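You operate a simulated robot arm through the tools that you are given. There is no shell and no other tool. Be economical: measure what you need, move in short steps, check, and stop when the job is done.

You are at the controls of a simulated robot arm. One attempt, no reset.

Task
Take the clip from the top deck of the trolley and put it on the rear of the steel fridge top. Then fetch the stopper from the top deck of the trolley and set it on the top of the side table. Then open the steel fridge door. The order counts. Set down upright: clip.

Only the result counts: the job must be done as asked and must still hold three seconds after the hand-in. Knocking over, shifting, dropping, spilling or breaking anything else fails it. A push-on lid holds only when it is set on centred and level and pressed home; a screw cap is set on level and turned clockwise until tight.

Robot
A 6-joint arm with a four-finger gripper on a trunk, on a base that drives. Base frame: it is fixed to the floor where the robot stands at the start and does not move with it; the origin is under the middle of the robot, x ahead of it, y to its left, z up; the surface under the hand at the start is at about z = 780. Units: mm, rad, N and s.
Its first joint turns from -2.897 to 2.897 rad. Places, roughly: rear of the steel fridge top [-200, 1800, 900]; steel fridge door [-100, 1400, 500]; top of the side table [700, -500, 800]. Payload 3.67 kg.
Tool frame: the origin (TCP) lies between the finger pads and is the grasp point; the fingertips stand 28 mm ahead of it; z points along the fingers, y is the line along which they close. The gripper opens to 112 mm. The gripper's body begins 73 mm behind the TCP.
Orientation is told as [roll, pitch, yaw] about the base's x, y, z axes, in that order, counted from this pose: with the fingers straight down and closing along the base's y, the tool's x points along the base's -x, its y along +y and its z along -z.

Tools
- The arm moves only by the tool move_arm. Its arguments are lists of equal length, an entry for each row: "rotation": the turn, a rotation vector about the base's x, y, z in rad, a list of three; "linear": the shift along the base's x, y, z in mm, a list of three; "grip": the finger opening in mm, from 0 to 112. In form: {"rotation": [[wx, wy, wz], ...], "linear": [[tx, ty, tz], ...], "grip": [grip, ...]}. A call has 1 to 8 rows; each row shifts and turns the commanded pose from where the row before left it. Each row takes 0.2 s and may step no farther than 50 mm and 0.15 rad from the row before; otherwise, or with a gripper value out of range, the whole call is refused. A pose out of reach is approached as far as the arm can. The call stops where the force on the tool passes 40 N (or 10 N more than at its start, if that is more) or the arm is blocked; 0.2 s more then pass. Each finger halts on what it meets, pressing with about 29 N; the grip force reading is that of the motor and also rises with nothing between the fingers. The clock runs only during rows and for 0.2 s after the last one: add rows that do not move to give the fingers time. The reply holds the time, the measured pose of the TCP, the force on the tool along the base axes, the opening and the grip force, in the units named above and with some noise, with the torque about the TCP (base axes, N m) and any sound that the robot's microphone picked up.
- Cameras (640 x 400 px; columns grow to the right, rows downward): "scene" is now at [93.3, 226.2, 1302.6]; the picture's right is [0.12, -0.99, 0.00], its down [-0.79, -0.10, -0.60] and it looks along [0.60, 0.07, -0.80] (base axes); focal length 214 px, centre (320, 200). "wrist" rides on the gripper at [60, -18, -104] in the tool frame; the picture's right is [0.29, 0.96, 0.00], its down [-0.80, 0.24, -0.55] and it looks along [-0.53, 0.16, 0.83] (tool axes); focal length 234 px, centre (320, 200). There is no depth. A picture from a camera that has moved, and an enlarged one, comes with that camera's place and axes in the base frame and with its lens.
- grab_frame(camera): a new picture of that camera. It takes no simulated time.
- roll_base(legs): drives the robot by 1 to 6 legs, each [ahead, left, turn to the left] in mm, mm and rad, along the robot's own axes; the way and the turn of a leg run together, so that a leg with both is an arc; at most 1500 mm and 3.142 rad a leg. The arm and the cameras ride along, it lands a little off, and it stops where it bumps. It gives what a move gives.
- aim_head(pan, tilt): turns the head with the scene camera to pan (to the left, within 2.496 rad either way) and tilt (down, from -0.506 to 1.204), counted from straight ahead of the robot. It gives what a move gives.
- inspect(camera, box): a new picture of the part [left, top, right, bottom] of that camera's present view, enlarged. It takes no simulated time.
- sign_off(): hands the job in; it is judged then, once.

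Go step by step. Nothing tells you exact positions but the pictures and the camera data: compare them with the known pose of the tool, close in by small moves and look again before you grip or let go. The budget is 165 turns and 120 pictures, counting those below and the enlarged ones. Unless the task says otherwise, let go and move clear before handing in.

The tools are called as name(argument=value, ...) on one line, values as JSON. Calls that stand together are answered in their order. move_arm: Moves the arm, as the interface text tells. Its arguments: {"type":"object","properties":{"rotation":{"type":"array"},"linear":{"type":"array"},"grip":{"type":"array"}},"required":["rotation","linear","grip"]} The other tools are called the same way: roll_base (legs) drives the base; aim_head (pan, tilt) turns the head that bears the scene camera; grab_frame (camera) takes a picture; inspect (camera, box) takes an enlarged picture of a part of a camera's view; sign_off () hands the job in.

At the start:

```text
time: 0.0
eef_pos: [576.4, 200.3, 1026.8]
tool_rot: [0.0, 0.001, 0.001]
ft_force: [1.0, 0.8, -0.5]
ft_torque: [-0.01, 0.0, 0.02]
finger_gap: 112.1
grasp_force: 0.2
robot x, y, heading: [1.1, 2.8, -0.001]
head pan, tilt: [0.124, 0.922]
```

scene: 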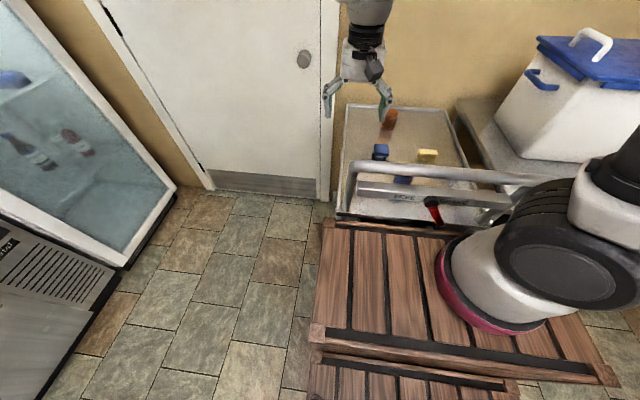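
wrist: 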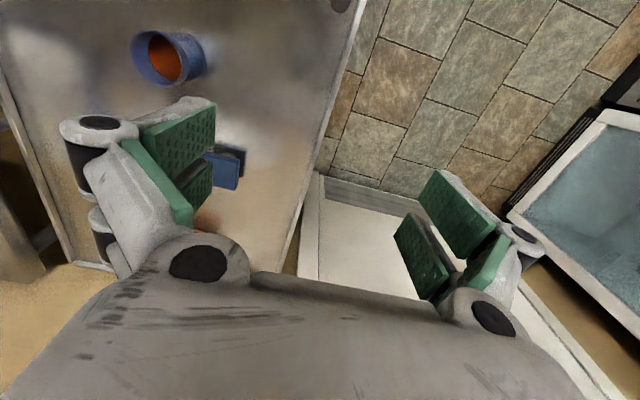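

I see the trolley ahead with several small objects on it; I'll enlarge the view to identify clip and stopper.

inspect(camera="scene", box=[320, 90, 520, 230])

grab_frame(camera="wrist")

```text
2.86 times, centred on (420, 160) of scene
camera zoom: at [93.3, 226.2, 1302.6], right [0.12, -0.99, 0.0], down [-0.79, -0.1, -0.6], along [0.6, 0.07, -0.8], focal length 613 px, centre (34, 314)
```

zoom: 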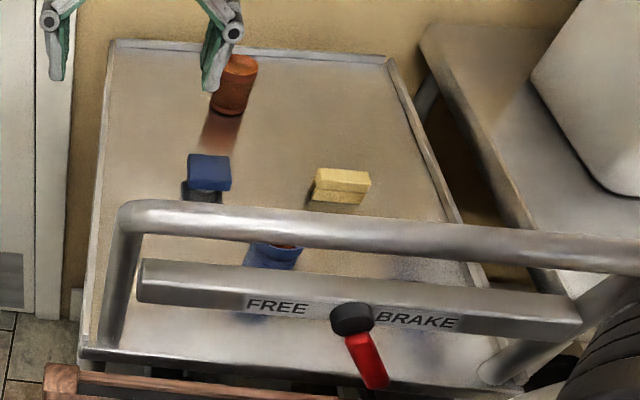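

```text
116 pictures are left
camera wrist: at [518.4, 182.9, 1129.9], right [-0.29, 0.96, 0.0], down [0.8, 0.24, 0.55], along [0.53, 0.16, -0.83], focal length 234 px, centre (320, 200)
```

wrist: 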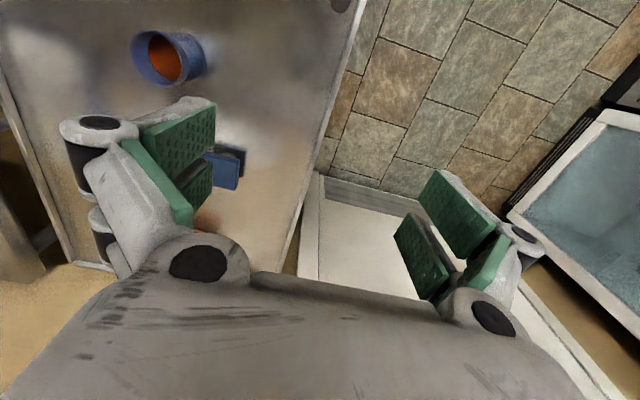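

Candidates: blue/grey thing near (716,83), yellow block near (706,-73), brown cylinder near (917,36), blue cup near (580,18). I'll move the hand right, high, for a closer wrist view.

move_arm(rotation=[[0, 0, 0], [0, 0, 0], [0, 0, 0], [0, 0, 0], [0, 0, 0]], linear=[[0, -45, 10], [0, -45, 0], [0, -45, 0], [0, -45, 0], [0, 0, 0]], grip=[112, 112, 112, 112, 112])

grab_frame(camera="wrist")

grab_frame(camera="scene")

```text
time: 1.2
eef_pos: [578.2, 19.7, 1034.0]
tool_rot: [0.0, 0.001, 0.0]
ft_force: [-0.8, 0.6, 0.6]
ft_torque: [0.01, -0.01, -0.01]
finger_gap: 112.3
grasp_force: 0.2
robot x, y, heading: [-2.5, 0.3, -0.002]
head pan, tilt: [0.124, 0.922]
```

```text
115 pictures are left
camera wrist: at [518.6, 3.1, 1138.5], right [-0.29, 0.96, 0.0], down [0.8, 0.24, 0.55], along [0.53, 0.16, -0.83], focal length 234 px, centre (320, 200)
```

wrist: 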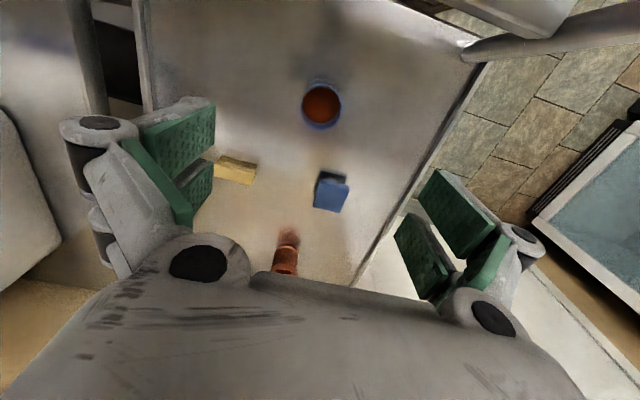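

```text
114 pictures are left
camera scene: at [93.3, 226.1, 1302.6], right [0.12, -0.99, 0.0], down [-0.79, -0.1, -0.6], along [0.6, 0.07, -0.8], focal length 214 px, centre (320, 200)
```

scene: 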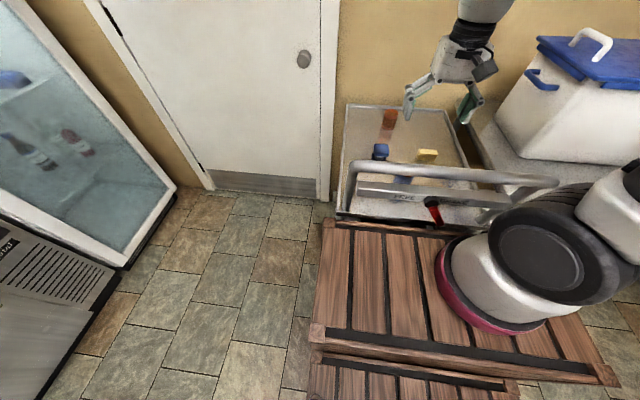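

inspect(camera="wrist", box=[190, 60, 430, 290])

inspect(camera="scene", box=[360, 100, 450, 190])

```text
1.74 times, centred on (310, 175) of wrist
camera zoom: at [518.6, 3.1, 1138.5], right [-0.29, 0.96, 0.0], down [0.8, 0.24, 0.55], along [0.53, 0.16, -0.83], focal length 407 px, centre (337, 244)
```

zoom: 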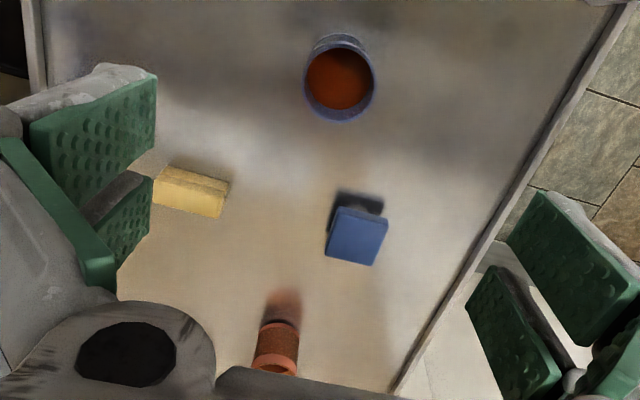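

```text
4.44 times, centred on (405, 145) of scene
camera zoom: at [93.3, 226.1, 1302.6], right [0.12, -0.99, 0.0], down [-0.79, -0.1, -0.6], along [0.6, 0.07, -0.8], focal length 953 px, centre (-58, 444)
```

zoom: 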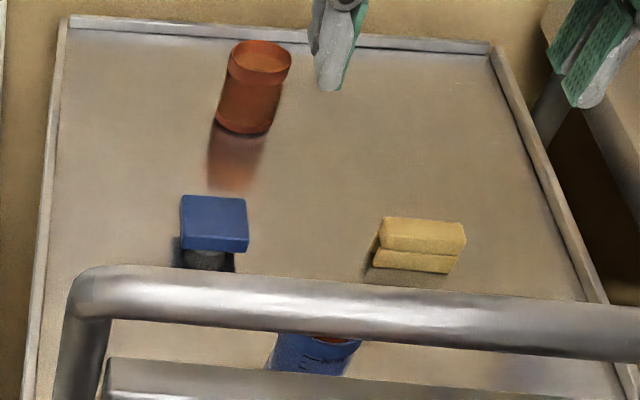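

Yellow two-jaw piece looks like the clip (around (722,-80)), the blue square head on dark plug the stopper. I'll look at the fridge and the side table before moving.

aim_head(pan=1.5, tilt=0.45)

grab_frame(camera="scene")

aim_head(pan=-0.6, tilt=0.7)

grab_frame(camera="scene")

```text
time: 2.7
eef_pos: [577.6, 20.7, 1034.6]
tool_rot: [0.001, 0.0, -0.001]
ft_force: [-0.1, -0.7, 0.7]
ft_torque: [0.01, 0.04, -0.02]
finger_gap: 112.0
grasp_force: 0.0
robot x, y, heading: [-2.4, -0.2, 0.0]
head pan, tilt: [1.499, 0.45]
```

```text
111 pictures are left
camera scene: at [26.1, 308.7, 1342.4], right [1.0, -0.07, 0.0], down [-0.03, -0.43, -0.9], along [0.06, 0.9, -0.44], focal length 214 px, centre (320, 200)
```

scene: 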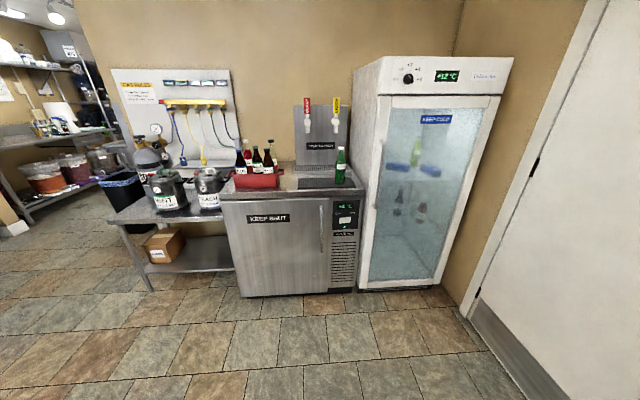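

```text
time: 4.7
eef_pos: [577.0, 21.0, 1035.3]
tool_rot: [-0.001, 0.001, 0.0]
ft_force: [-0.3, -0.3, -0.6]
ft_torque: [0.0, 0.02, 0.02]
finger_gap: 111.9
grasp_force: 0.1
robot x, y, heading: [3.0, -1.5, 0.004]
head pan, tilt: [-0.6, 0.7]
```

```text
110 pictures are left
camera scene: at [89.6, 169.0, 1320.3], right [-0.56, -0.83, 0.0], down [-0.53, 0.36, -0.76], along [0.63, -0.43, -0.64], focal length 214 px, centre (320, 200)
```

scene: 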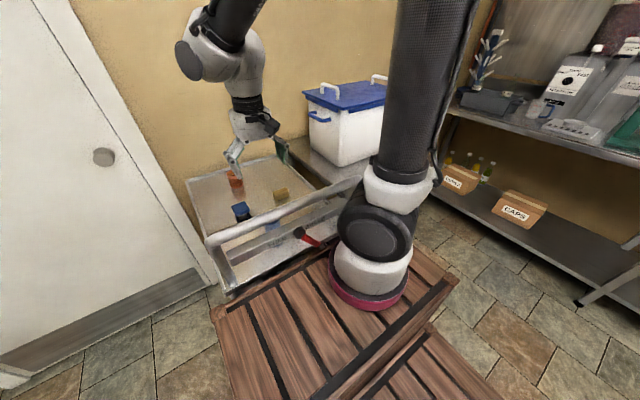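

aim_head(pan=1.6, tilt=0.45)

inspect(camera="scene", box=[200, 100, 400, 300])

```text
time: 6.8
eef_pos: [577.0, 20.9, 1034.7]
tool_rot: [0.0, -0.001, 0.0]
ft_force: [0.0, 1.4, 0.9]
ft_torque: [0.02, 0.03, -0.03]
finger_gap: 112.1
grasp_force: 0.0
robot x, y, heading: [-1.9, 1.3, -0.002]
head pan, tilt: [1.6, 0.45]
```

```text
2.00 times, centred on (300, 200) of scene
camera zoom: at [16.8, 308.9, 1342.4], right [1.0, 0.03, 0.0], down [0.01, -0.44, -0.9], along [-0.03, 0.9, -0.44], focal length 429 px, centre (360, 200)
```

zoom: 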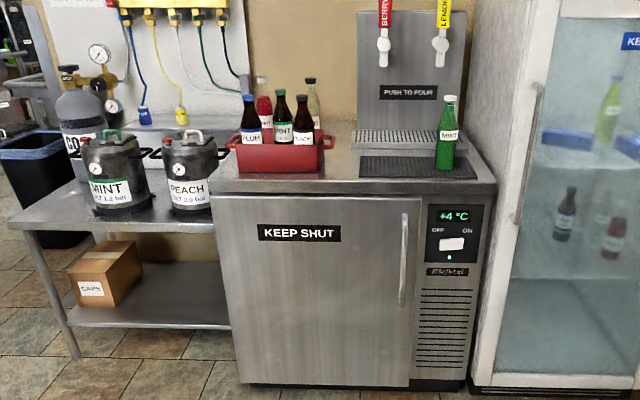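

The steel fridge ("KEEP SHUT") has its handle at the right side of the door, and a red bottle caddy in the front left of its top. Now a closer wrist look at the clip.

move_arm(rotation=[[0, 0, 0], [0, 0, 0], [0, 0, 0], [0, 0, 0]], linear=[[15, -45, -30], [15, -45, -40], [15, -40, -30], [0, 0, 0]], grip=[112, 112, 112, 112])

grab_frame(camera="wrist")

inspect(camera="wrist", box=[220, 100, 460, 250])

```text
refused: row 1 steps farther than a row can; nothing moved
```

```text
108 pictures are left
camera wrist: at [518.7, 3.5, 1138.5], right [-0.29, 0.96, 0.0], down [0.8, 0.24, 0.55], along [0.53, 0.16, -0.83], focal length 234 px, centre (320, 200)
```

wrist: 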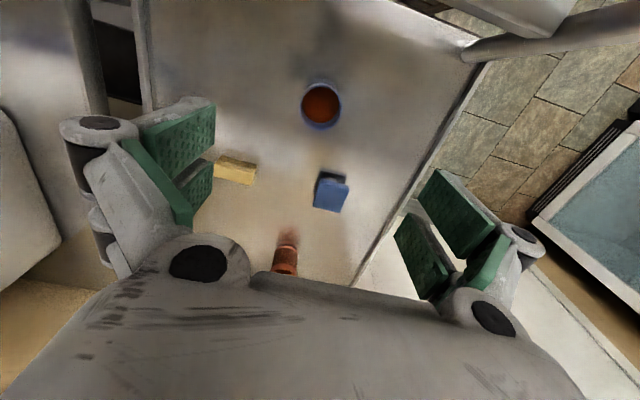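

```text
2.67 times, centred on (340, 175) of wrist
camera zoom: at [518.7, 3.5, 1138.5], right [-0.29, 0.96, 0.0], down [0.8, 0.24, 0.55], along [0.53, 0.16, -0.83], focal length 624 px, centre (267, 267)
```

zoom: 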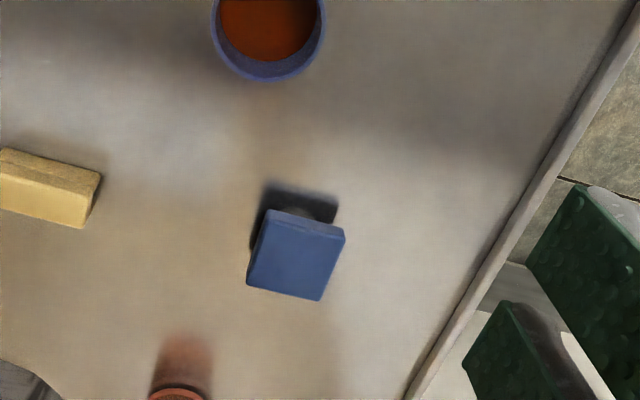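

Step was too large; I'll redo it in smaller rows.

move_arm(rotation=[[0, 0, 0], [0, 0, 0], [0, 0, 0], [0, 0, 0], [0, 0, 0]], linear=[[11, -33, -25], [11, -33, -25], [11, -33, -25], [10, -33, -25], [0, 0, 0]], grip=[112, 112, 112, 112, 112])

grab_frame(camera="wrist")

inspect(camera="wrist", box=[220, 120, 420, 270])

```text
time: 8.0
eef_pos: [619.4, -112.9, 935.9]
tool_rot: [0.0, 0.001, 0.001]
ft_force: [0.4, 0.3, -0.5]
ft_torque: [0.01, 0.01, -0.02]
finger_gap: 112.1
grasp_force: 0.0
robot x, y, heading: [-0.5, 2.5, 0.002]
head pan, tilt: [1.6, 0.45]
```

```text
106 pictures are left
camera wrist: at [561.2, -129.6, 1039.1], right [-0.29, 0.96, 0.0], down [0.8, 0.24, 0.55], along [0.53, 0.16, -0.83], focal length 234 px, centre (320, 200)
```

wrist: 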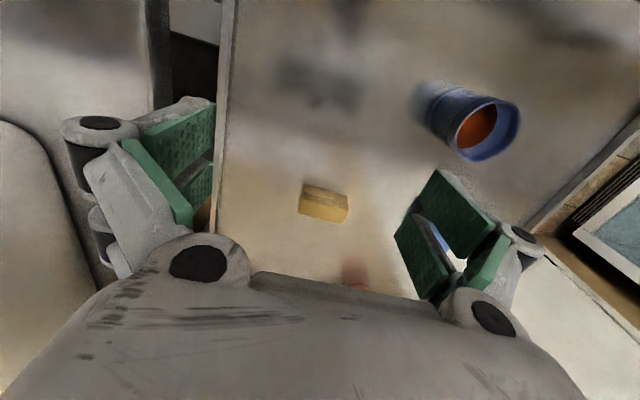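

```text
2.67 times, centred on (320, 195) of wrist
camera zoom: at [561.2, -129.6, 1039.1], right [-0.29, 0.96, 0.0], down [0.8, 0.24, 0.55], along [0.53, 0.16, -0.83], focal length 624 px, centre (320, 213)
```

zoom: 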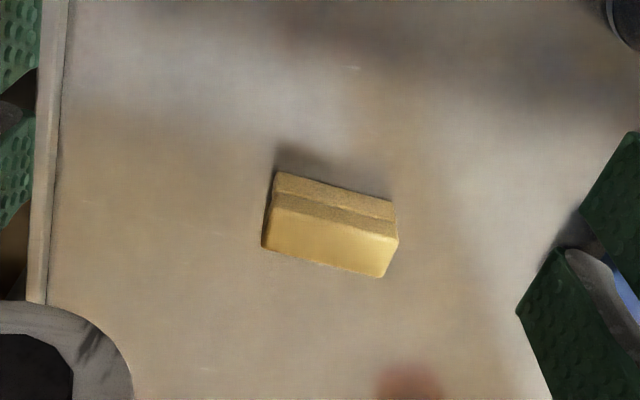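

The clip lies along y, about 60×24×19 mm, centred near (732,-74). I'll move over it and check.

move_arm(rotation=[[0, 0, 0], [0, 0, 0], [0, 0, 0], [0, 0, 0], [0, 0, 0]], linear=[[38, 13, -15], [38, 13, -20], [37, 13, -25], [0, 0, -16], [0, 0, 0]], grip=[112, 112, 112, 112, 112])

grab_frame(camera="wrist")

aim_head(pan=-0.1, tilt=0.75)

grab_frame(camera="scene")

```text
time: 9.2
eef_pos: [734.1, -72.7, 859.8]
tool_rot: [0.0, -0.001, 0.0]
ft_force: [-0.1, 0.0, 0.4]
ft_torque: [0.0, -0.03, -0.01]
finger_gap: 112.0
grasp_force: 0.0
robot x, y, heading: [-5.5, 0.2, 0.001]
head pan, tilt: [1.6, 0.45]
```

```text
104 pictures are left
camera wrist: at [674.4, -90.3, 963.6], right [-0.29, 0.96, 0.0], down [0.8, 0.24, 0.55], along [0.53, 0.16, -0.83], focal length 234 px, centre (320, 200)
```

wrist: 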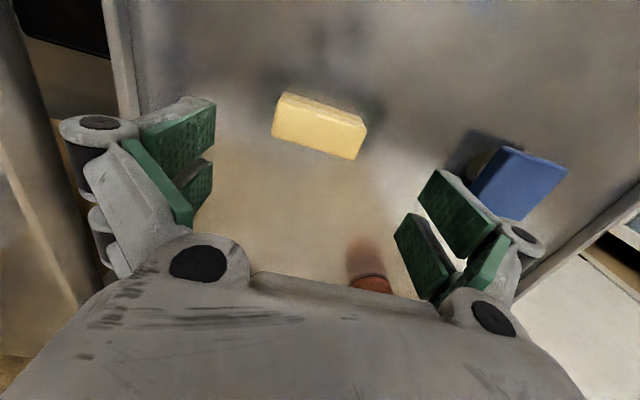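

```text
time: 10.9
eef_pos: [732.7, -74.3, 860.5]
tool_rot: [0.001, 0.0, -0.002]
ft_force: [-1.1, -0.2, 0.3]
ft_torque: [0.02, -0.02, 0.03]
finger_gap: 111.9
grasp_force: 0.1
robot x, y, heading: [0.2, 0.5, -0.004]
head pan, tilt: [-0.099, 0.75]
```

```text
103 pictures are left
camera scene: at [102.0, 208.8, 1316.0], right [-0.1, -1.0, 0.0], down [-0.68, 0.07, -0.73], along [0.73, -0.07, -0.68], focal length 214 px, centre (320, 200)
```

scene: 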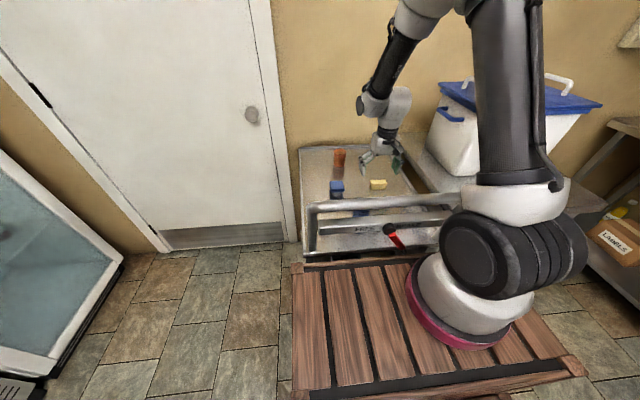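

inspect(camera="wrist", box=[240, 70, 400, 180])

inspect(camera="scene", box=[330, 130, 430, 200])

```text
3.64 times, centred on (320, 125) of wrist
camera zoom: at [674.2, -90.4, 963.8], right [-0.29, 0.96, 0.0], down [0.8, 0.24, 0.55], along [0.53, 0.16, -0.83], focal length 852 px, centre (320, 473)
```

zoom: 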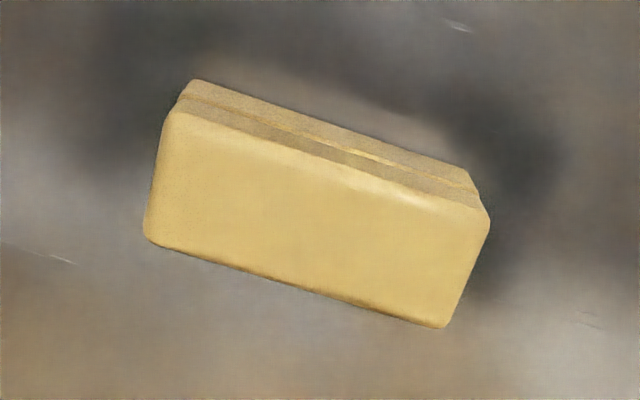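

```text
5.71 times, centred on (380, 165) of scene
camera zoom: at [102.0, 208.8, 1316.0], right [-0.1, -1.0, 0.0], down [-0.68, 0.07, -0.73], along [0.73, -0.07, -0.68], focal length 1226 px, centre (-23, 400)
```

zoom: 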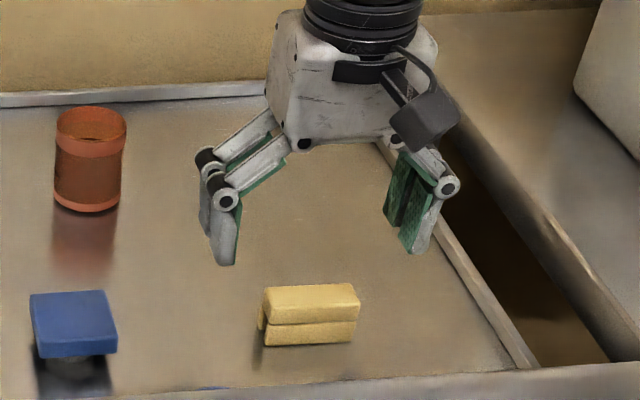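

I corrected a sign in my projection: the clip's centre is at about (722.5,-76.5), top z≈800. I'll shift and lower gently.

move_arm(rotation=[[0, 0, 0], [0, 0, 0], [0, 0, 0], [0, 0, 0]], linear=[[-10.5, -3, 0], [0, 0, -20], [0, 0, -20], [0, 0, 0]], grip=[112, 112, 112, 112])

grab_frame(camera="wrist")

inspect(camera="scene", box=[330, 130, 430, 200])

```text
time: 11.9
eef_pos: [721.8, -77.8, 820.1]
tool_rot: [-0.001, -0.001, 0.0]
ft_force: [0.3, -0.2, -0.4]
ft_torque: [0.0, 0.02, 0.01]
finger_gap: 111.9
grasp_force: 0.1
robot x, y, heading: [-2.0, -1.7, 0.002]
head pan, tilt: [-0.099, 0.75]
```

```text
100 pictures are left
camera wrist: at [663.8, -93.6, 923.9], right [-0.29, 0.96, 0.0], down [0.8, 0.24, 0.55], along [0.53, 0.16, -0.83], focal length 234 px, centre (320, 200)
```

wrist: 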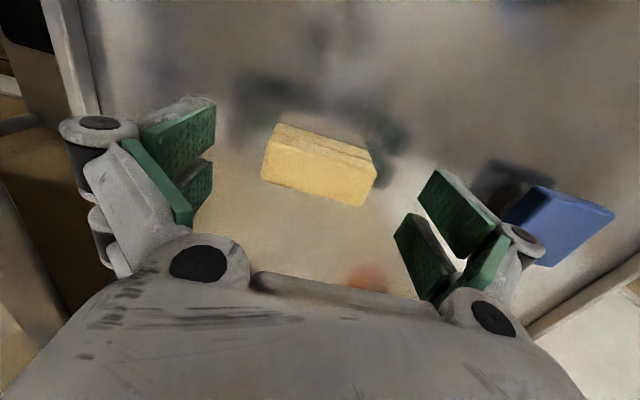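

```text
5.71 times, centred on (380, 165) of scene
camera zoom: at [102.0, 208.8, 1316.0], right [-0.1, -1.0, 0.0], down [-0.68, 0.07, -0.73], along [0.73, -0.07, -0.68], focal length 1226 px, centre (-23, 400)
```

zoom: 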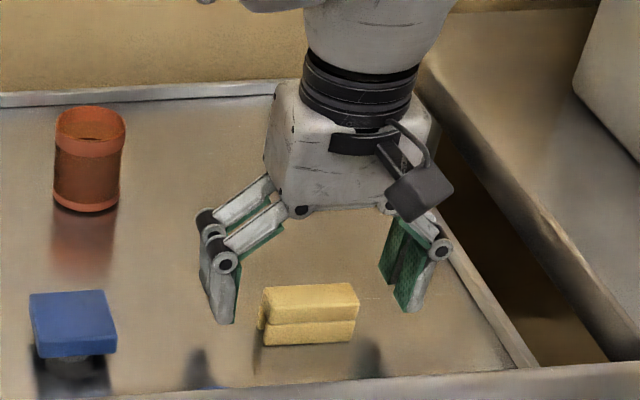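

inspect(camera="wrist", box=[220, 90, 420, 240])

```text
2.67 times, centred on (320, 165) of wrist
camera zoom: at [663.8, -93.6, 923.9], right [-0.29, 0.96, 0.0], down [0.8, 0.24, 0.55], along [0.53, 0.16, -0.83], focal length 624 px, centre (320, 293)
```

zoom: 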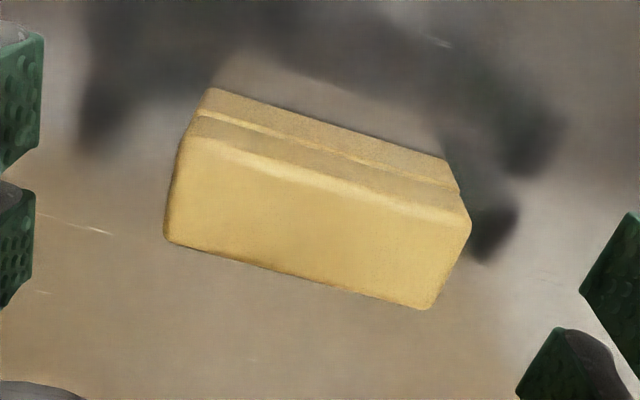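

Well centred. Lower 9 mm more and close.

move_arm(rotation=[[0, 0, 0], [0, 0, 0], [0, 0, 0], [0, 0, 0]], linear=[[0, 0, -9], [0, 0, 0], [0, 0, 0], [0, 0, 0]], grip=[112, 50, 50, 50])

inspect(camera="scene", box=[330, 130, 430, 200])

```text
time: 12.9
eef_pos: [722.1, -76.2, 810.3]
tool_rot: [-0.002, -0.001, -0.001]
ft_force: [0.6, -0.2, -0.8]
ft_torque: [0.01, 0.02, 0.01]
finger_gap: 59.1
grasp_force: 29.7
robot x, y, heading: [-1.3, -1.2, -0.001]
head pan, tilt: [-0.099, 0.75]
```

```text
5.71 times, centred on (380, 165) of scene
camera zoom: at [102.0, 208.8, 1316.0], right [-0.1, -1.0, 0.0], down [-0.68, 0.07, -0.73], along [0.73, -0.07, -0.68], focal length 1226 px, centre (-23, 400)
```

zoom: 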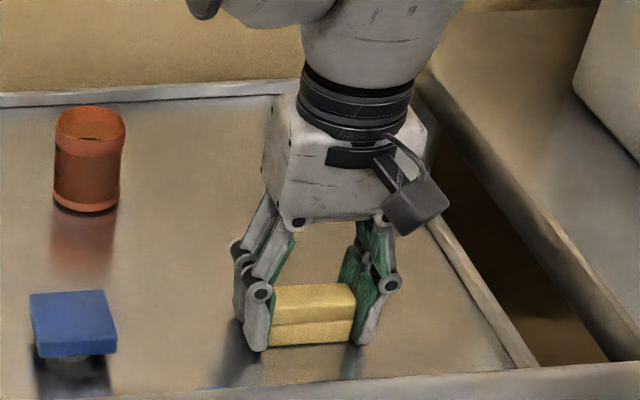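

Clip held at 59 mm. Lift it straight up.

move_arm(rotation=[[0, 0, 0], [0, 0, 0], [0, 0, 0], [0, 0, 0], [0, 0, 0], [0, 0, 0], [0, 0, 0], [0, 0, 0]], linear=[[0, 0, 10], [0, 0, 30], [0, 0, 40], [0, 0, 40], [0, 0, 40], [0, 0, 40], [-30, 20, 30], [0, 0, 0]], grip=[50, 50, 50, 50, 50, 50, 50, 50])

grab_frame(camera="wrist")

```text
time: 14.7
eef_pos: [691.3, -54.6, 1039.8]
tool_rot: [-0.001, -0.001, 0.0]
ft_force: [0.9, -0.5, -0.2]
ft_torque: [-0.01, -0.01, -0.03]
finger_gap: 58.8
grasp_force: 29.0
robot x, y, heading: [-0.3, 1.8, 0.004]
head pan, tilt: [-0.099, 0.75]
```

```text
96 pictures are left
camera wrist: at [633.0, -73.1, 1144.8], right [-0.29, 0.96, 0.0], down [0.8, 0.24, 0.55], along [0.53, 0.16, -0.83], focal length 234 px, centre (320, 200)
```

wrist: 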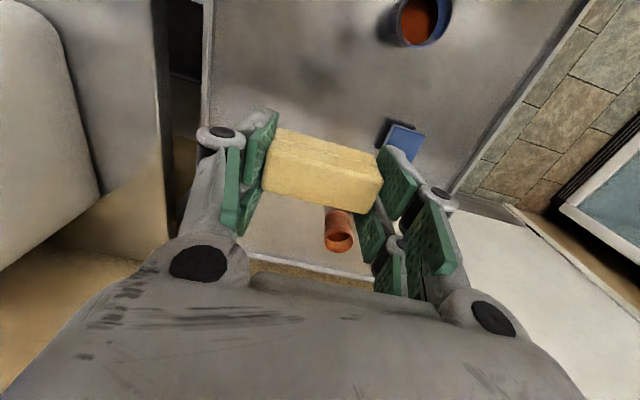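

Clip is firmly held. Before driving I check the space behind and left.

aim_head(pan=2.4, tilt=0.7)

grab_frame(camera="scene")

aim_head(pan=0.5, tilt=0.9)

grab_frame(camera="scene")

```text
time: 17.0
eef_pos: [692.1, -55.7, 1040.2]
tool_rot: [0.001, 0.0, 0.0]
ft_force: [-0.4, -0.1, -0.8]
ft_torque: [-0.02, -0.01, 0.0]
finger_gap: 59.0
grasp_force: 28.7
robot x, y, heading: [3.5, 0.8, -0.002]
head pan, tilt: [2.4, 0.7]
```

```text
95 pictures are left
camera scene: at [-43.1, 274.4, 1320.3], right [0.68, 0.74, 0.0], down [0.47, -0.44, -0.77], along [-0.56, 0.52, -0.64], focal length 214 px, centre (320, 200)
```

scene: 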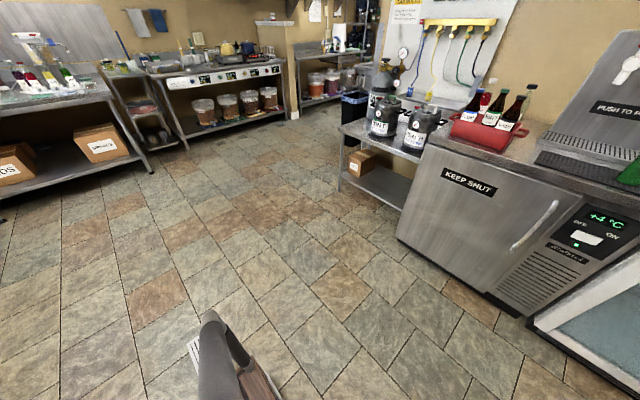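

```text
time: 18.9
eef_pos: [691.9, -55.5, 1041.3]
tool_rot: [0.002, -0.001, 0.0]
ft_force: [-0.2, 0.1, 1.1]
ft_torque: [0.0, 0.01, -0.04]
finger_gap: 59.2
grasp_force: 28.9
robot x, y, heading: [1.9, -1.6, -0.0]
head pan, tilt: [0.499, 0.901]
```

```text
94 pictures are left
camera scene: at [85.8, 253.2, 1304.1], right [0.48, -0.88, 0.0], down [-0.69, -0.38, -0.62], along [0.55, 0.3, -0.78], focal length 214 px, centre (320, 200)
```

scene: 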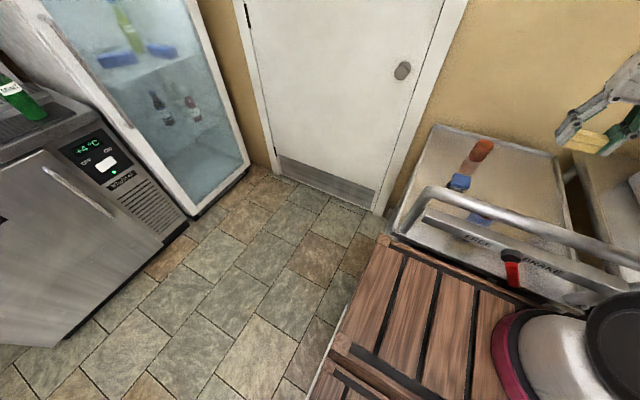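

Floor behind is clear. Raise and retract the hand, then back off, turn left and approach the fridge partway.

move_arm(rotation=[[0, 0, 0], [0, 0, 0], [0, 0, 0], [0, 0, 0], [0, 0, 0], [0, 0, 0]], linear=[[-20, 10, 40], [-20, 10, 40], [-20, 10, 40], [-20, 10, 40], [-20, 10, 40], [0, 0, 0]], grip=[50, 50, 50, 50, 50, 50])

roll_base(legs=[[-350, 0, 0], [0, 0, 1.571], [500, -200, 0]])

aim_head(pan=0.0, tilt=0.5)

grab_frame(camera="scene")

grab_frame(camera="wrist")

```text
time: 20.3
eef_pos: [592.4, -6.5, 1240.9]
tool_rot: [0.0, 0.0, 0.0]
ft_force: [0.5, 0.1, 0.2]
ft_torque: [-0.04, 0.02, 0.0]
finger_gap: 59.3
grasp_force: 29.1
robot x, y, heading: [1.1, 0.8, -0.003]
head pan, tilt: [0.499, 0.901]
```

```text
time: 29.1
eef_pos: [-144.1, 1099.8, 1241.3]
tool_rot: [-0.001, 0.001, 1.575]
ft_force: [0.1, -0.5, -0.1]
ft_torque: [-0.01, 0.02, 0.0]
finger_gap: 58.9
grasp_force: 29.3
robot x, y, heading: [-146.3, 509.8, 1.573]
head pan, tilt: [0.499, 0.901]
```

```text
time: 30.0
eef_pos: [-144.7, 1099.5, 1241.0]
tool_rot: [-0.001, 0.001, 1.575]
ft_force: [-0.6, 0.0, -0.8]
ft_torque: [0.0, -0.02, 0.0]
finger_gap: 59.0
grasp_force: 29.0
robot x, y, heading: [-148.2, 506.5, 1.571]
head pan, tilt: [0.0, 0.499]
```

```text
93 pictures are left
camera scene: at [-364.4, 619.0, 1337.9], right [1.0, 0.0, 0.0], down [0.0, -0.48, -0.88], along [0.0, 0.88, -0.48], focal length 214 px, centre (320, 200)
```

scene: 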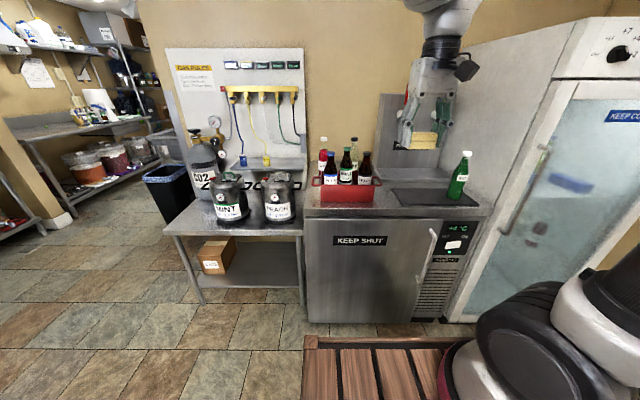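

```text
92 pictures are left
camera wrist: at [-123.6, 1040.4, 1345.0], right [-0.96, -0.29, 0.0], down [-0.24, 0.8, 0.55], along [-0.16, 0.53, -0.83], focal length 234 px, centre (320, 200)
```

wrist: 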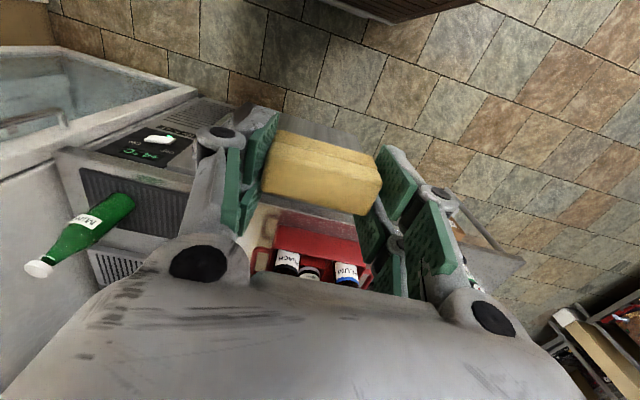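

inspect(camera="scene", box=[290, 80, 510, 240])

```text
2.50 times, centred on (400, 160) of scene
camera zoom: at [-364.4, 619.0, 1337.9], right [1.0, 0.0, 0.0], down [0.0, -0.48, -0.88], along [0.0, 0.88, -0.48], focal length 536 px, centre (120, 300)
```

zoom: 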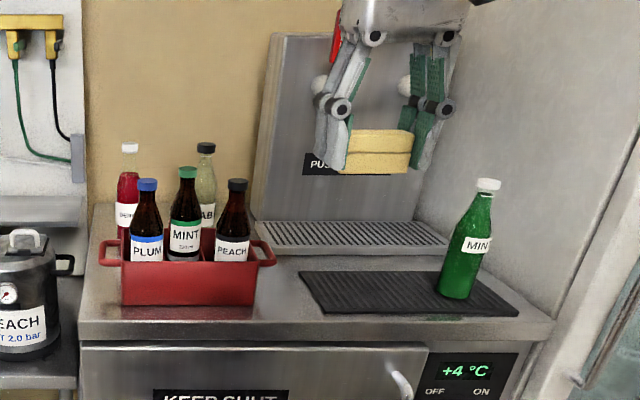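

Behind the caddy there seem to be two more bottles (red, pale), so I need an overhead look. Drive 300 mm closer with the hand high.

roll_base(legs=[[300, 0, 0]])

grab_frame(camera="wrist")

grab_frame(camera="scene")

```text
time: 32.1
eef_pos: [-145.4, 1399.4, 1241.2]
tool_rot: [-0.002, 0.001, 1.573]
ft_force: [-0.8, 0.3, -0.3]
ft_torque: [0.0, -0.01, -0.02]
finger_gap: 58.9
grasp_force: 28.8
robot x, y, heading: [-150.3, 809.9, 1.576]
head pan, tilt: [0.0, 0.499]
```

```text
90 pictures are left
camera wrist: at [-124.9, 1339.4, 1344.9], right [-0.96, -0.29, 0.0], down [-0.24, 0.8, 0.55], along [-0.16, 0.53, -0.83], focal length 234 px, centre (320, 200)
```

wrist: 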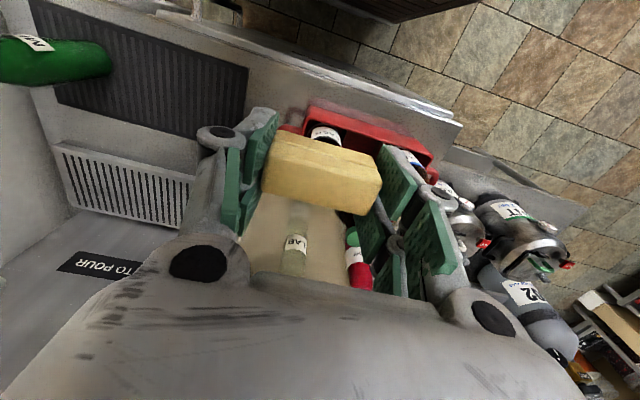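

```text
89 pictures are left
camera scene: at [-365.5, 917.9, 1338.0], right [1.0, 0.0, 0.0], down [0.0, -0.48, -0.88], along [0.0, 0.88, -0.48], focal length 214 px, centre (320, 200)
```

scene: 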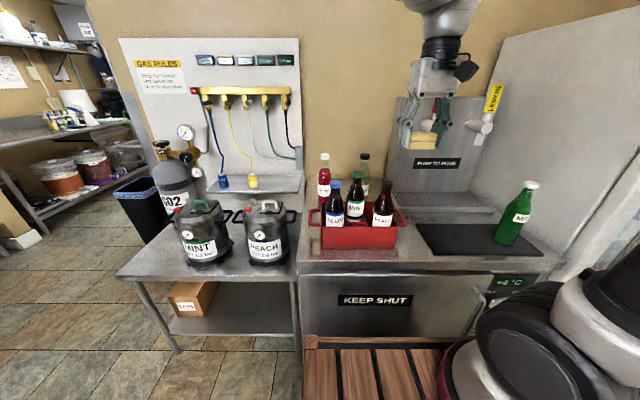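

The rear has two bottles (≈(-168,1645), (-290,1640)); free space lies behind them and to their right. I extend the hand at height to see the rear strip.

move_arm(rotation=[[0, 0, 0], [0, 0, 0], [0, 0, 0], [0, 0, 0], [0, 0, 0]], linear=[[0, 40, 0], [0, 40, 0], [0, 40, 0], [0, 40, 0], [0, 0, 0]], grip=[50, 50, 50, 50, 50])

grab_frame(camera="wrist")

grab_frame(camera="scene")

```text
time: 33.3
eef_pos: [-145.9, 1558.5, 1241.9]
tool_rot: [-0.001, -0.001, 1.574]
ft_force: [0.3, -0.6, 0.4]
ft_torque: [0.04, 0.02, 0.01]
finger_gap: 59.3
grasp_force: 28.8
robot x, y, heading: [-148.6, 804.2, 1.575]
head pan, tilt: [0.0, 0.499]
```

```text
88 pictures are left
camera wrist: at [-125.2, 1499.4, 1345.1], right [-0.96, -0.29, 0.0], down [-0.24, 0.8, 0.55], along [-0.16, 0.53, -0.83], focal length 234 px, centre (320, 200)
```

wrist: 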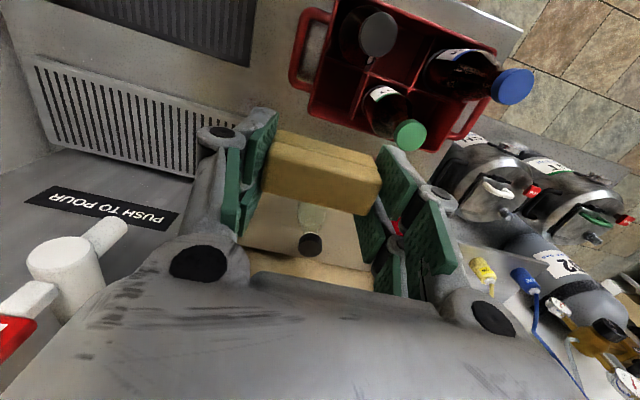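

```text
87 pictures are left
camera scene: at [-365.5, 917.7, 1338.0], right [1.0, 0.0, 0.0], down [0.0, -0.48, -0.88], along [0.0, 0.88, -0.48], focal length 214 px, centre (320, 200)
```

scene: 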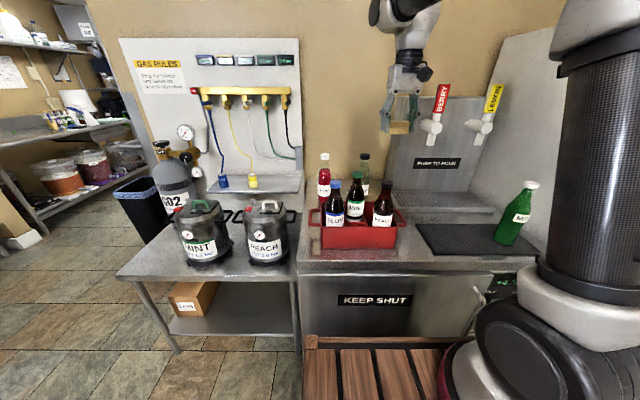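

Bottles stand at about (-195,1715) and (-345,1715), tops ≈1100; the free strip is behind them. I'll shift the base left 120 and forward 50 so that I can reach (-270,1800) between/behind them.

roll_base(legs=[[0, 120, 0], [50, 0, 0]])

grab_frame(camera="wrist")

grab_frame(camera="scene")

```text
time: 35.0
eef_pos: [-265.2, 1607.8, 1241.5]
tool_rot: [0.0, 0.0, 1.576]
ft_force: [0.8, 0.1, -0.3]
ft_torque: [0.01, 0.02, 0.0]
finger_gap: 58.9
grasp_force: 28.8
robot x, y, heading: [-271.5, 855.2, 1.577]
head pan, tilt: [0.0, 0.499]
```

```text
86 pictures are left
camera wrist: at [-245.2, 1549.1, 1345.0], right [-0.96, -0.29, 0.0], down [-0.24, 0.8, 0.55], along [-0.16, 0.53, -0.83], focal length 234 px, centre (320, 200)
```

wrist: 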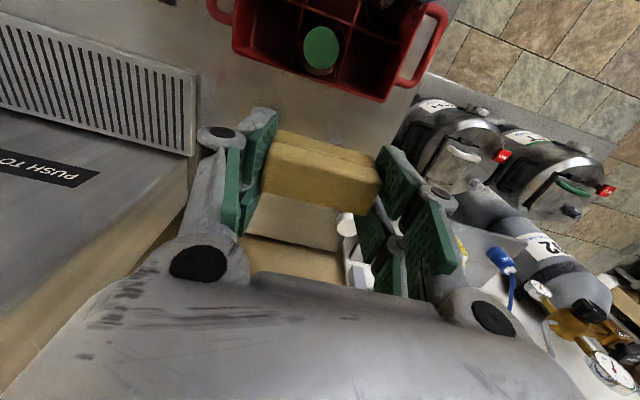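

```text
85 pictures are left
camera scene: at [-484.8, 967.5, 1338.0], right [1.0, 0.01, 0.0], down [0.0, -0.48, -0.88], along [0.0, 0.88, -0.48], focal length 214 px, centre (320, 200)
```

scene: 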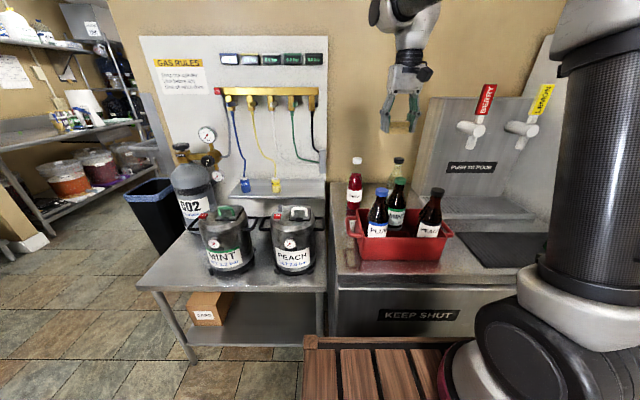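

Berry ≈(-343,1722), Lab ≈(-197,1725); wall at ≈1950+. I extend at height to y≈1812, x=-270.

move_arm(rotation=[[0, 0, 0], [0, 0, 0], [0, 0, 0], [0, 0, 0], [0, 0, 0], [0, 0, 0]], linear=[[-5, 41, -5], [0, 41, -5], [0, 41, -5], [0, 41, -5], [0, 41, 0], [0, 0, 0]], grip=[50, 50, 50, 50, 50, 50])

grab_frame(camera="wrist")

grab_frame(camera="scene")

```text
time: 36.4
eef_pos: [-269.9, 1802.7, 1220.7]
tool_rot: [-0.001, 0.0, 1.575]
ft_force: [-0.1, -0.7, 0.3]
ft_torque: [0.0, -0.02, 0.0]
finger_gap: 58.9
grasp_force: 29.0
out of reach, approached as far as the arm can: row 5
robot x, y, heading: [-267.2, 856.1, 1.574]
head pan, tilt: [0.0, 0.499]
```

```text
84 pictures are left
camera wrist: at [-249.4, 1744.0, 1324.4], right [-0.96, -0.29, 0.0], down [-0.24, 0.8, 0.55], along [-0.16, 0.53, -0.83], focal length 234 px, centre (320, 200)
```

wrist: 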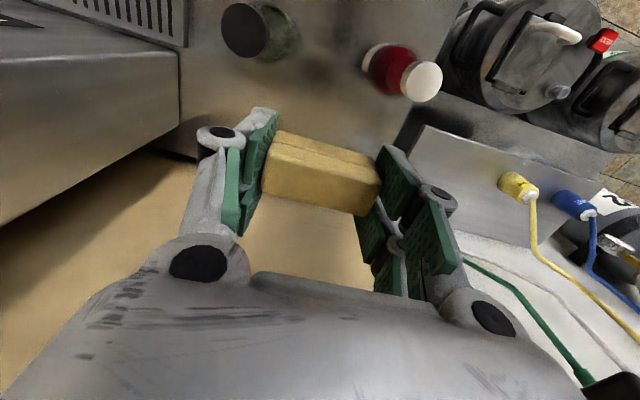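

```text
83 pictures are left
camera scene: at [-484.8, 967.2, 1338.0], right [1.0, 0.0, 0.0], down [0.0, -0.48, -0.88], along [0.0, 0.88, -0.48], focal length 214 px, centre (320, 200)
```

scene: 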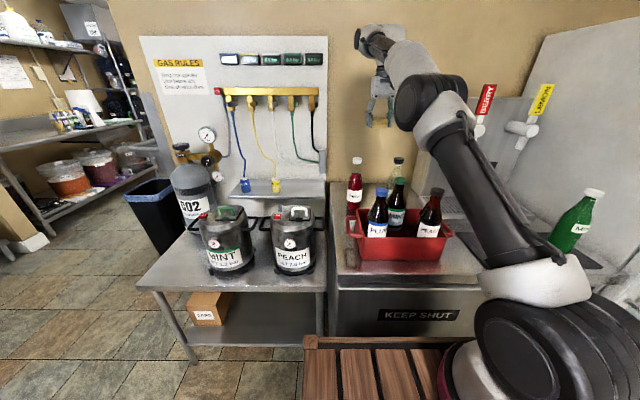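

Near the top of reach; lower positions reach farther. From this near-vertical view the bottles are at (-190,1748) and (-346,1743), so I go a little lower, then farther back to y≈1832.

move_arm(rotation=[[0, 0, 0], [0, 0, 0], [0, 0, 0], [0, 0, 0]], linear=[[0, 0, -35], [0, 10, -30], [0, 17, -15], [0, 0, 0]], grip=[50, 50, 50, 50])

grab_frame(camera="wrist")

inspect(camera="scene", box=[320, 30, 480, 230])

```text
time: 37.4
eef_pos: [-269.5, 1830.3, 1141.4]
tool_rot: [0.001, 0.0, 1.577]
ft_force: [-0.1, 0.2, 0.1]
ft_torque: [-0.02, -0.01, -0.01]
finger_gap: 58.9
grasp_force: 29.1
robot x, y, heading: [-269.9, 853.6, 1.579]
head pan, tilt: [0.0, 0.499]
```

```text
82 pictures are left
camera wrist: at [-249.8, 1771.0, 1245.4], right [-0.96, -0.29, 0.0], down [-0.24, 0.8, 0.55], along [-0.16, 0.53, -0.83], focal length 234 px, centre (320, 200)
```

wrist: 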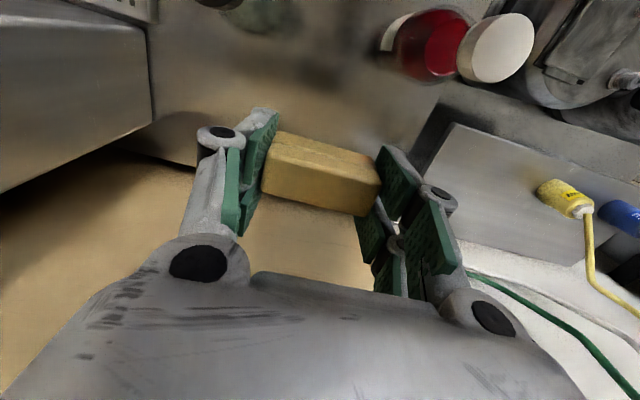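

```text
2.00 times, centred on (400, 130) of scene
camera zoom: at [-484.8, 967.4, 1338.0], right [1.0, 0.0, 0.0], down [0.0, -0.48, -0.88], along [0.0, 0.88, -0.48], focal length 429 px, centre (160, 340)
```

zoom: 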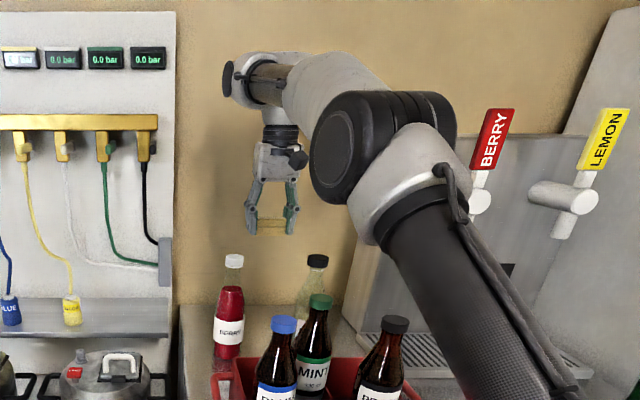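

Berry and Lab stay clear in front. Lower in steps, watching the forearm clearance over the bottles.

move_arm(rotation=[[0, 0, 0], [0, 0, 0], [0, 0, 0], [0, 0, 0]], linear=[[0, 0, -40], [0, 0, -40], [0, 0, -30], [0, 0, 0]], grip=[50, 50, 50, 50])

grab_frame(camera="wrist")

inspect(camera="scene", box=[320, 30, 480, 230])

```text
time: 38.4
eef_pos: [-269.5, 1830.2, 1031.3]
tool_rot: [0.0, -0.001, 1.575]
ft_force: [-0.8, -0.5, -0.3]
ft_torque: [-0.01, 0.01, -0.01]
finger_gap: 59.2
grasp_force: 29.3
robot x, y, heading: [-267.6, 855.3, 1.571]
head pan, tilt: [0.0, 0.499]
```

```text
80 pictures are left
camera wrist: at [-250.2, 1771.0, 1135.7], right [-0.96, -0.29, 0.0], down [-0.24, 0.8, 0.55], along [-0.16, 0.53, -0.83], focal length 234 px, centre (320, 200)
```

wrist: 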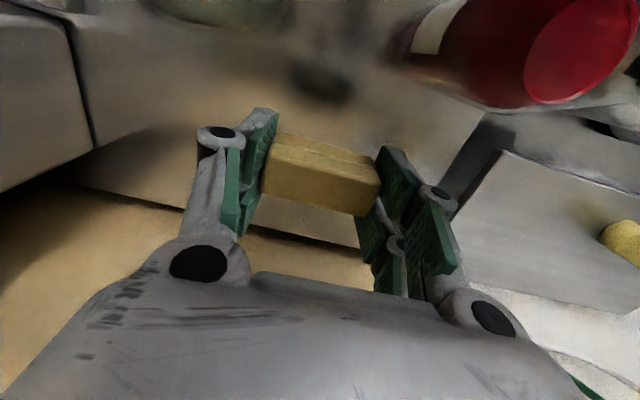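

```text
2.00 times, centred on (400, 130) of scene
camera zoom: at [-484.8, 967.4, 1338.0], right [1.0, 0.01, 0.0], down [0.0, -0.48, -0.88], along [0.0, 0.88, -0.48], focal length 429 px, centre (160, 340)
```

zoom: 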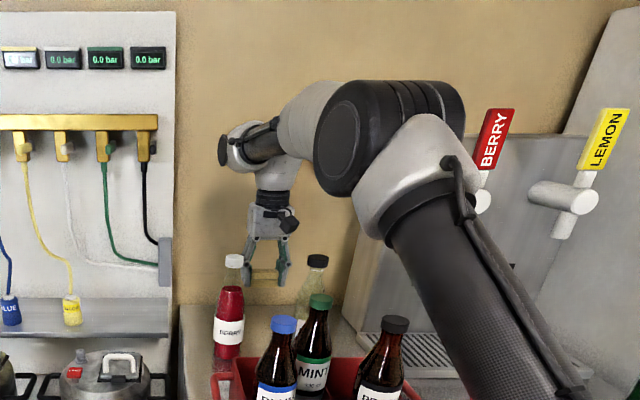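

move_arm(rotation=[[0, 0, 0], [0, 0, 0], [0, 0, 0], [0, 0, 0]], linear=[[0, 0, -30], [0, 0, -30], [0, 0, -20], [0, 0, 0]], grip=[50, 50, 50, 50])

grab_frame(camera="wrist")

inspect(camera="scene", box=[320, 30, 480, 230])

```text
time: 39.4
eef_pos: [-270.1, 1829.4, 950.5]
tool_rot: [-0.001, -0.001, 1.574]
ft_force: [-0.3, 0.4, 0.8]
ft_torque: [0.0, 0.02, 0.0]
finger_gap: 59.1
grasp_force: 29.3
robot x, y, heading: [-264.7, 857.2, 1.574]
head pan, tilt: [0.0, 0.499]
```

```text
78 pictures are left
camera wrist: at [-249.8, 1770.2, 1054.8], right [-0.96, -0.29, 0.0], down [-0.24, 0.8, 0.55], along [-0.16, 0.53, -0.83], focal length 234 px, centre (320, 200)
```

wrist: 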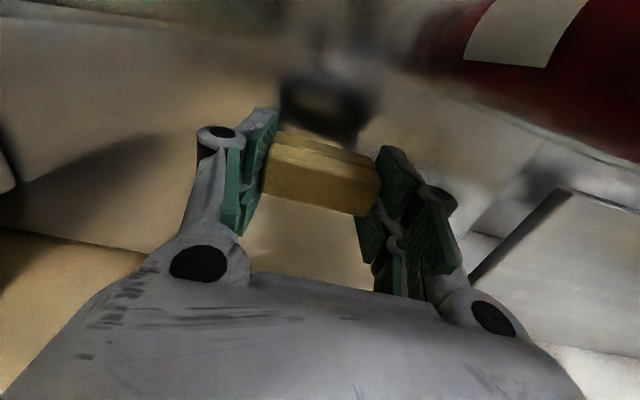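

```text
2.00 times, centred on (400, 130) of scene
camera zoom: at [-484.8, 967.4, 1338.0], right [1.0, 0.01, 0.0], down [0.0, -0.48, -0.88], along [0.0, 0.88, -0.48], focal length 429 px, centre (160, 340)
```

zoom: 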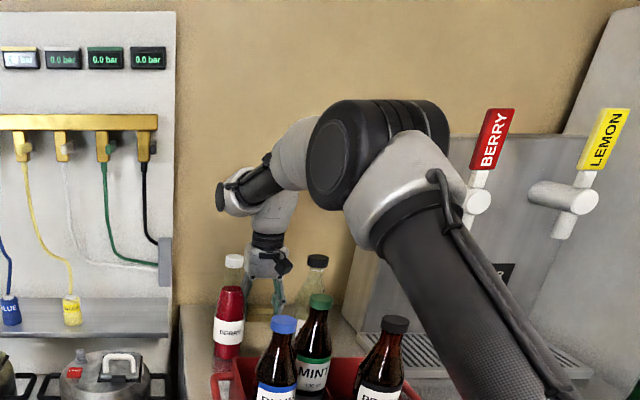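

move_arm(rotation=[[0, 0, 0], [0, 0, 0], [0, 0, 0], [0, 0, 0]], linear=[[0, 0, -4], [0, 0, -4], [0, 0, -4], [0, 0, 0]], grip=[50, 50, 50, 50])

inspect(camera="wrist", box=[200, 60, 440, 280])

```text
time: 40.4
eef_pos: [-269.8, 1830.1, 939.6]
tool_rot: [-0.001, -0.001, 1.577]
ft_force: [0.1, -0.2, -0.5]
ft_torque: [-0.01, 0.04, -0.03]
finger_gap: 59.0
grasp_force: 28.4
robot x, y, heading: [-269.6, 857.3, 1.577]
head pan, tilt: [0.0, 0.499]
```

```text
1.82 times, centred on (320, 170) of wrist
camera zoom: at [-250.3, 1770.8, 1043.0], right [-0.96, -0.29, 0.0], down [-0.24, 0.8, 0.55], along [-0.16, 0.53, -0.83], focal length 426 px, centre (320, 254)
```

zoom: 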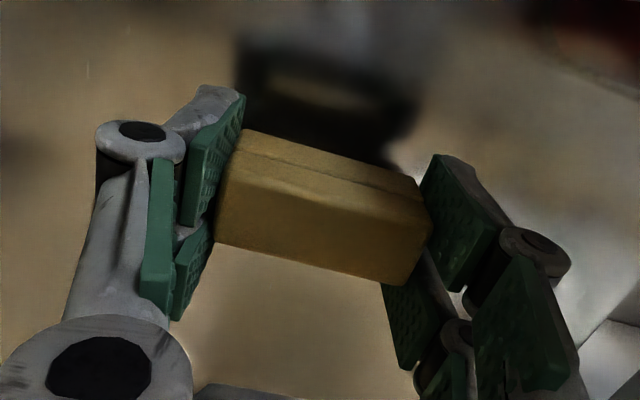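

move_arm(rotation=[[0, 0, 0], [0, 0, 0], [0, 0, 0], [0, 0, 0]], linear=[[0, 0, -2], [0, 0, -2], [0, 0, -2], [0, 0, 0]], grip=[50, 50, 50, 50])

```text
time: 41.4
eef_pos: [-269.8, 1829.9, 933.2]
tool_rot: [-0.002, 0.0, 1.575]
ft_force: [0.1, 0.1, -0.4]
ft_torque: [0.01, -0.02, 0.01]
finger_gap: 59.0
grasp_force: 28.8
robot x, y, heading: [-267.7, 856.0, 1.575]
head pan, tilt: [0.0, 0.499]
```

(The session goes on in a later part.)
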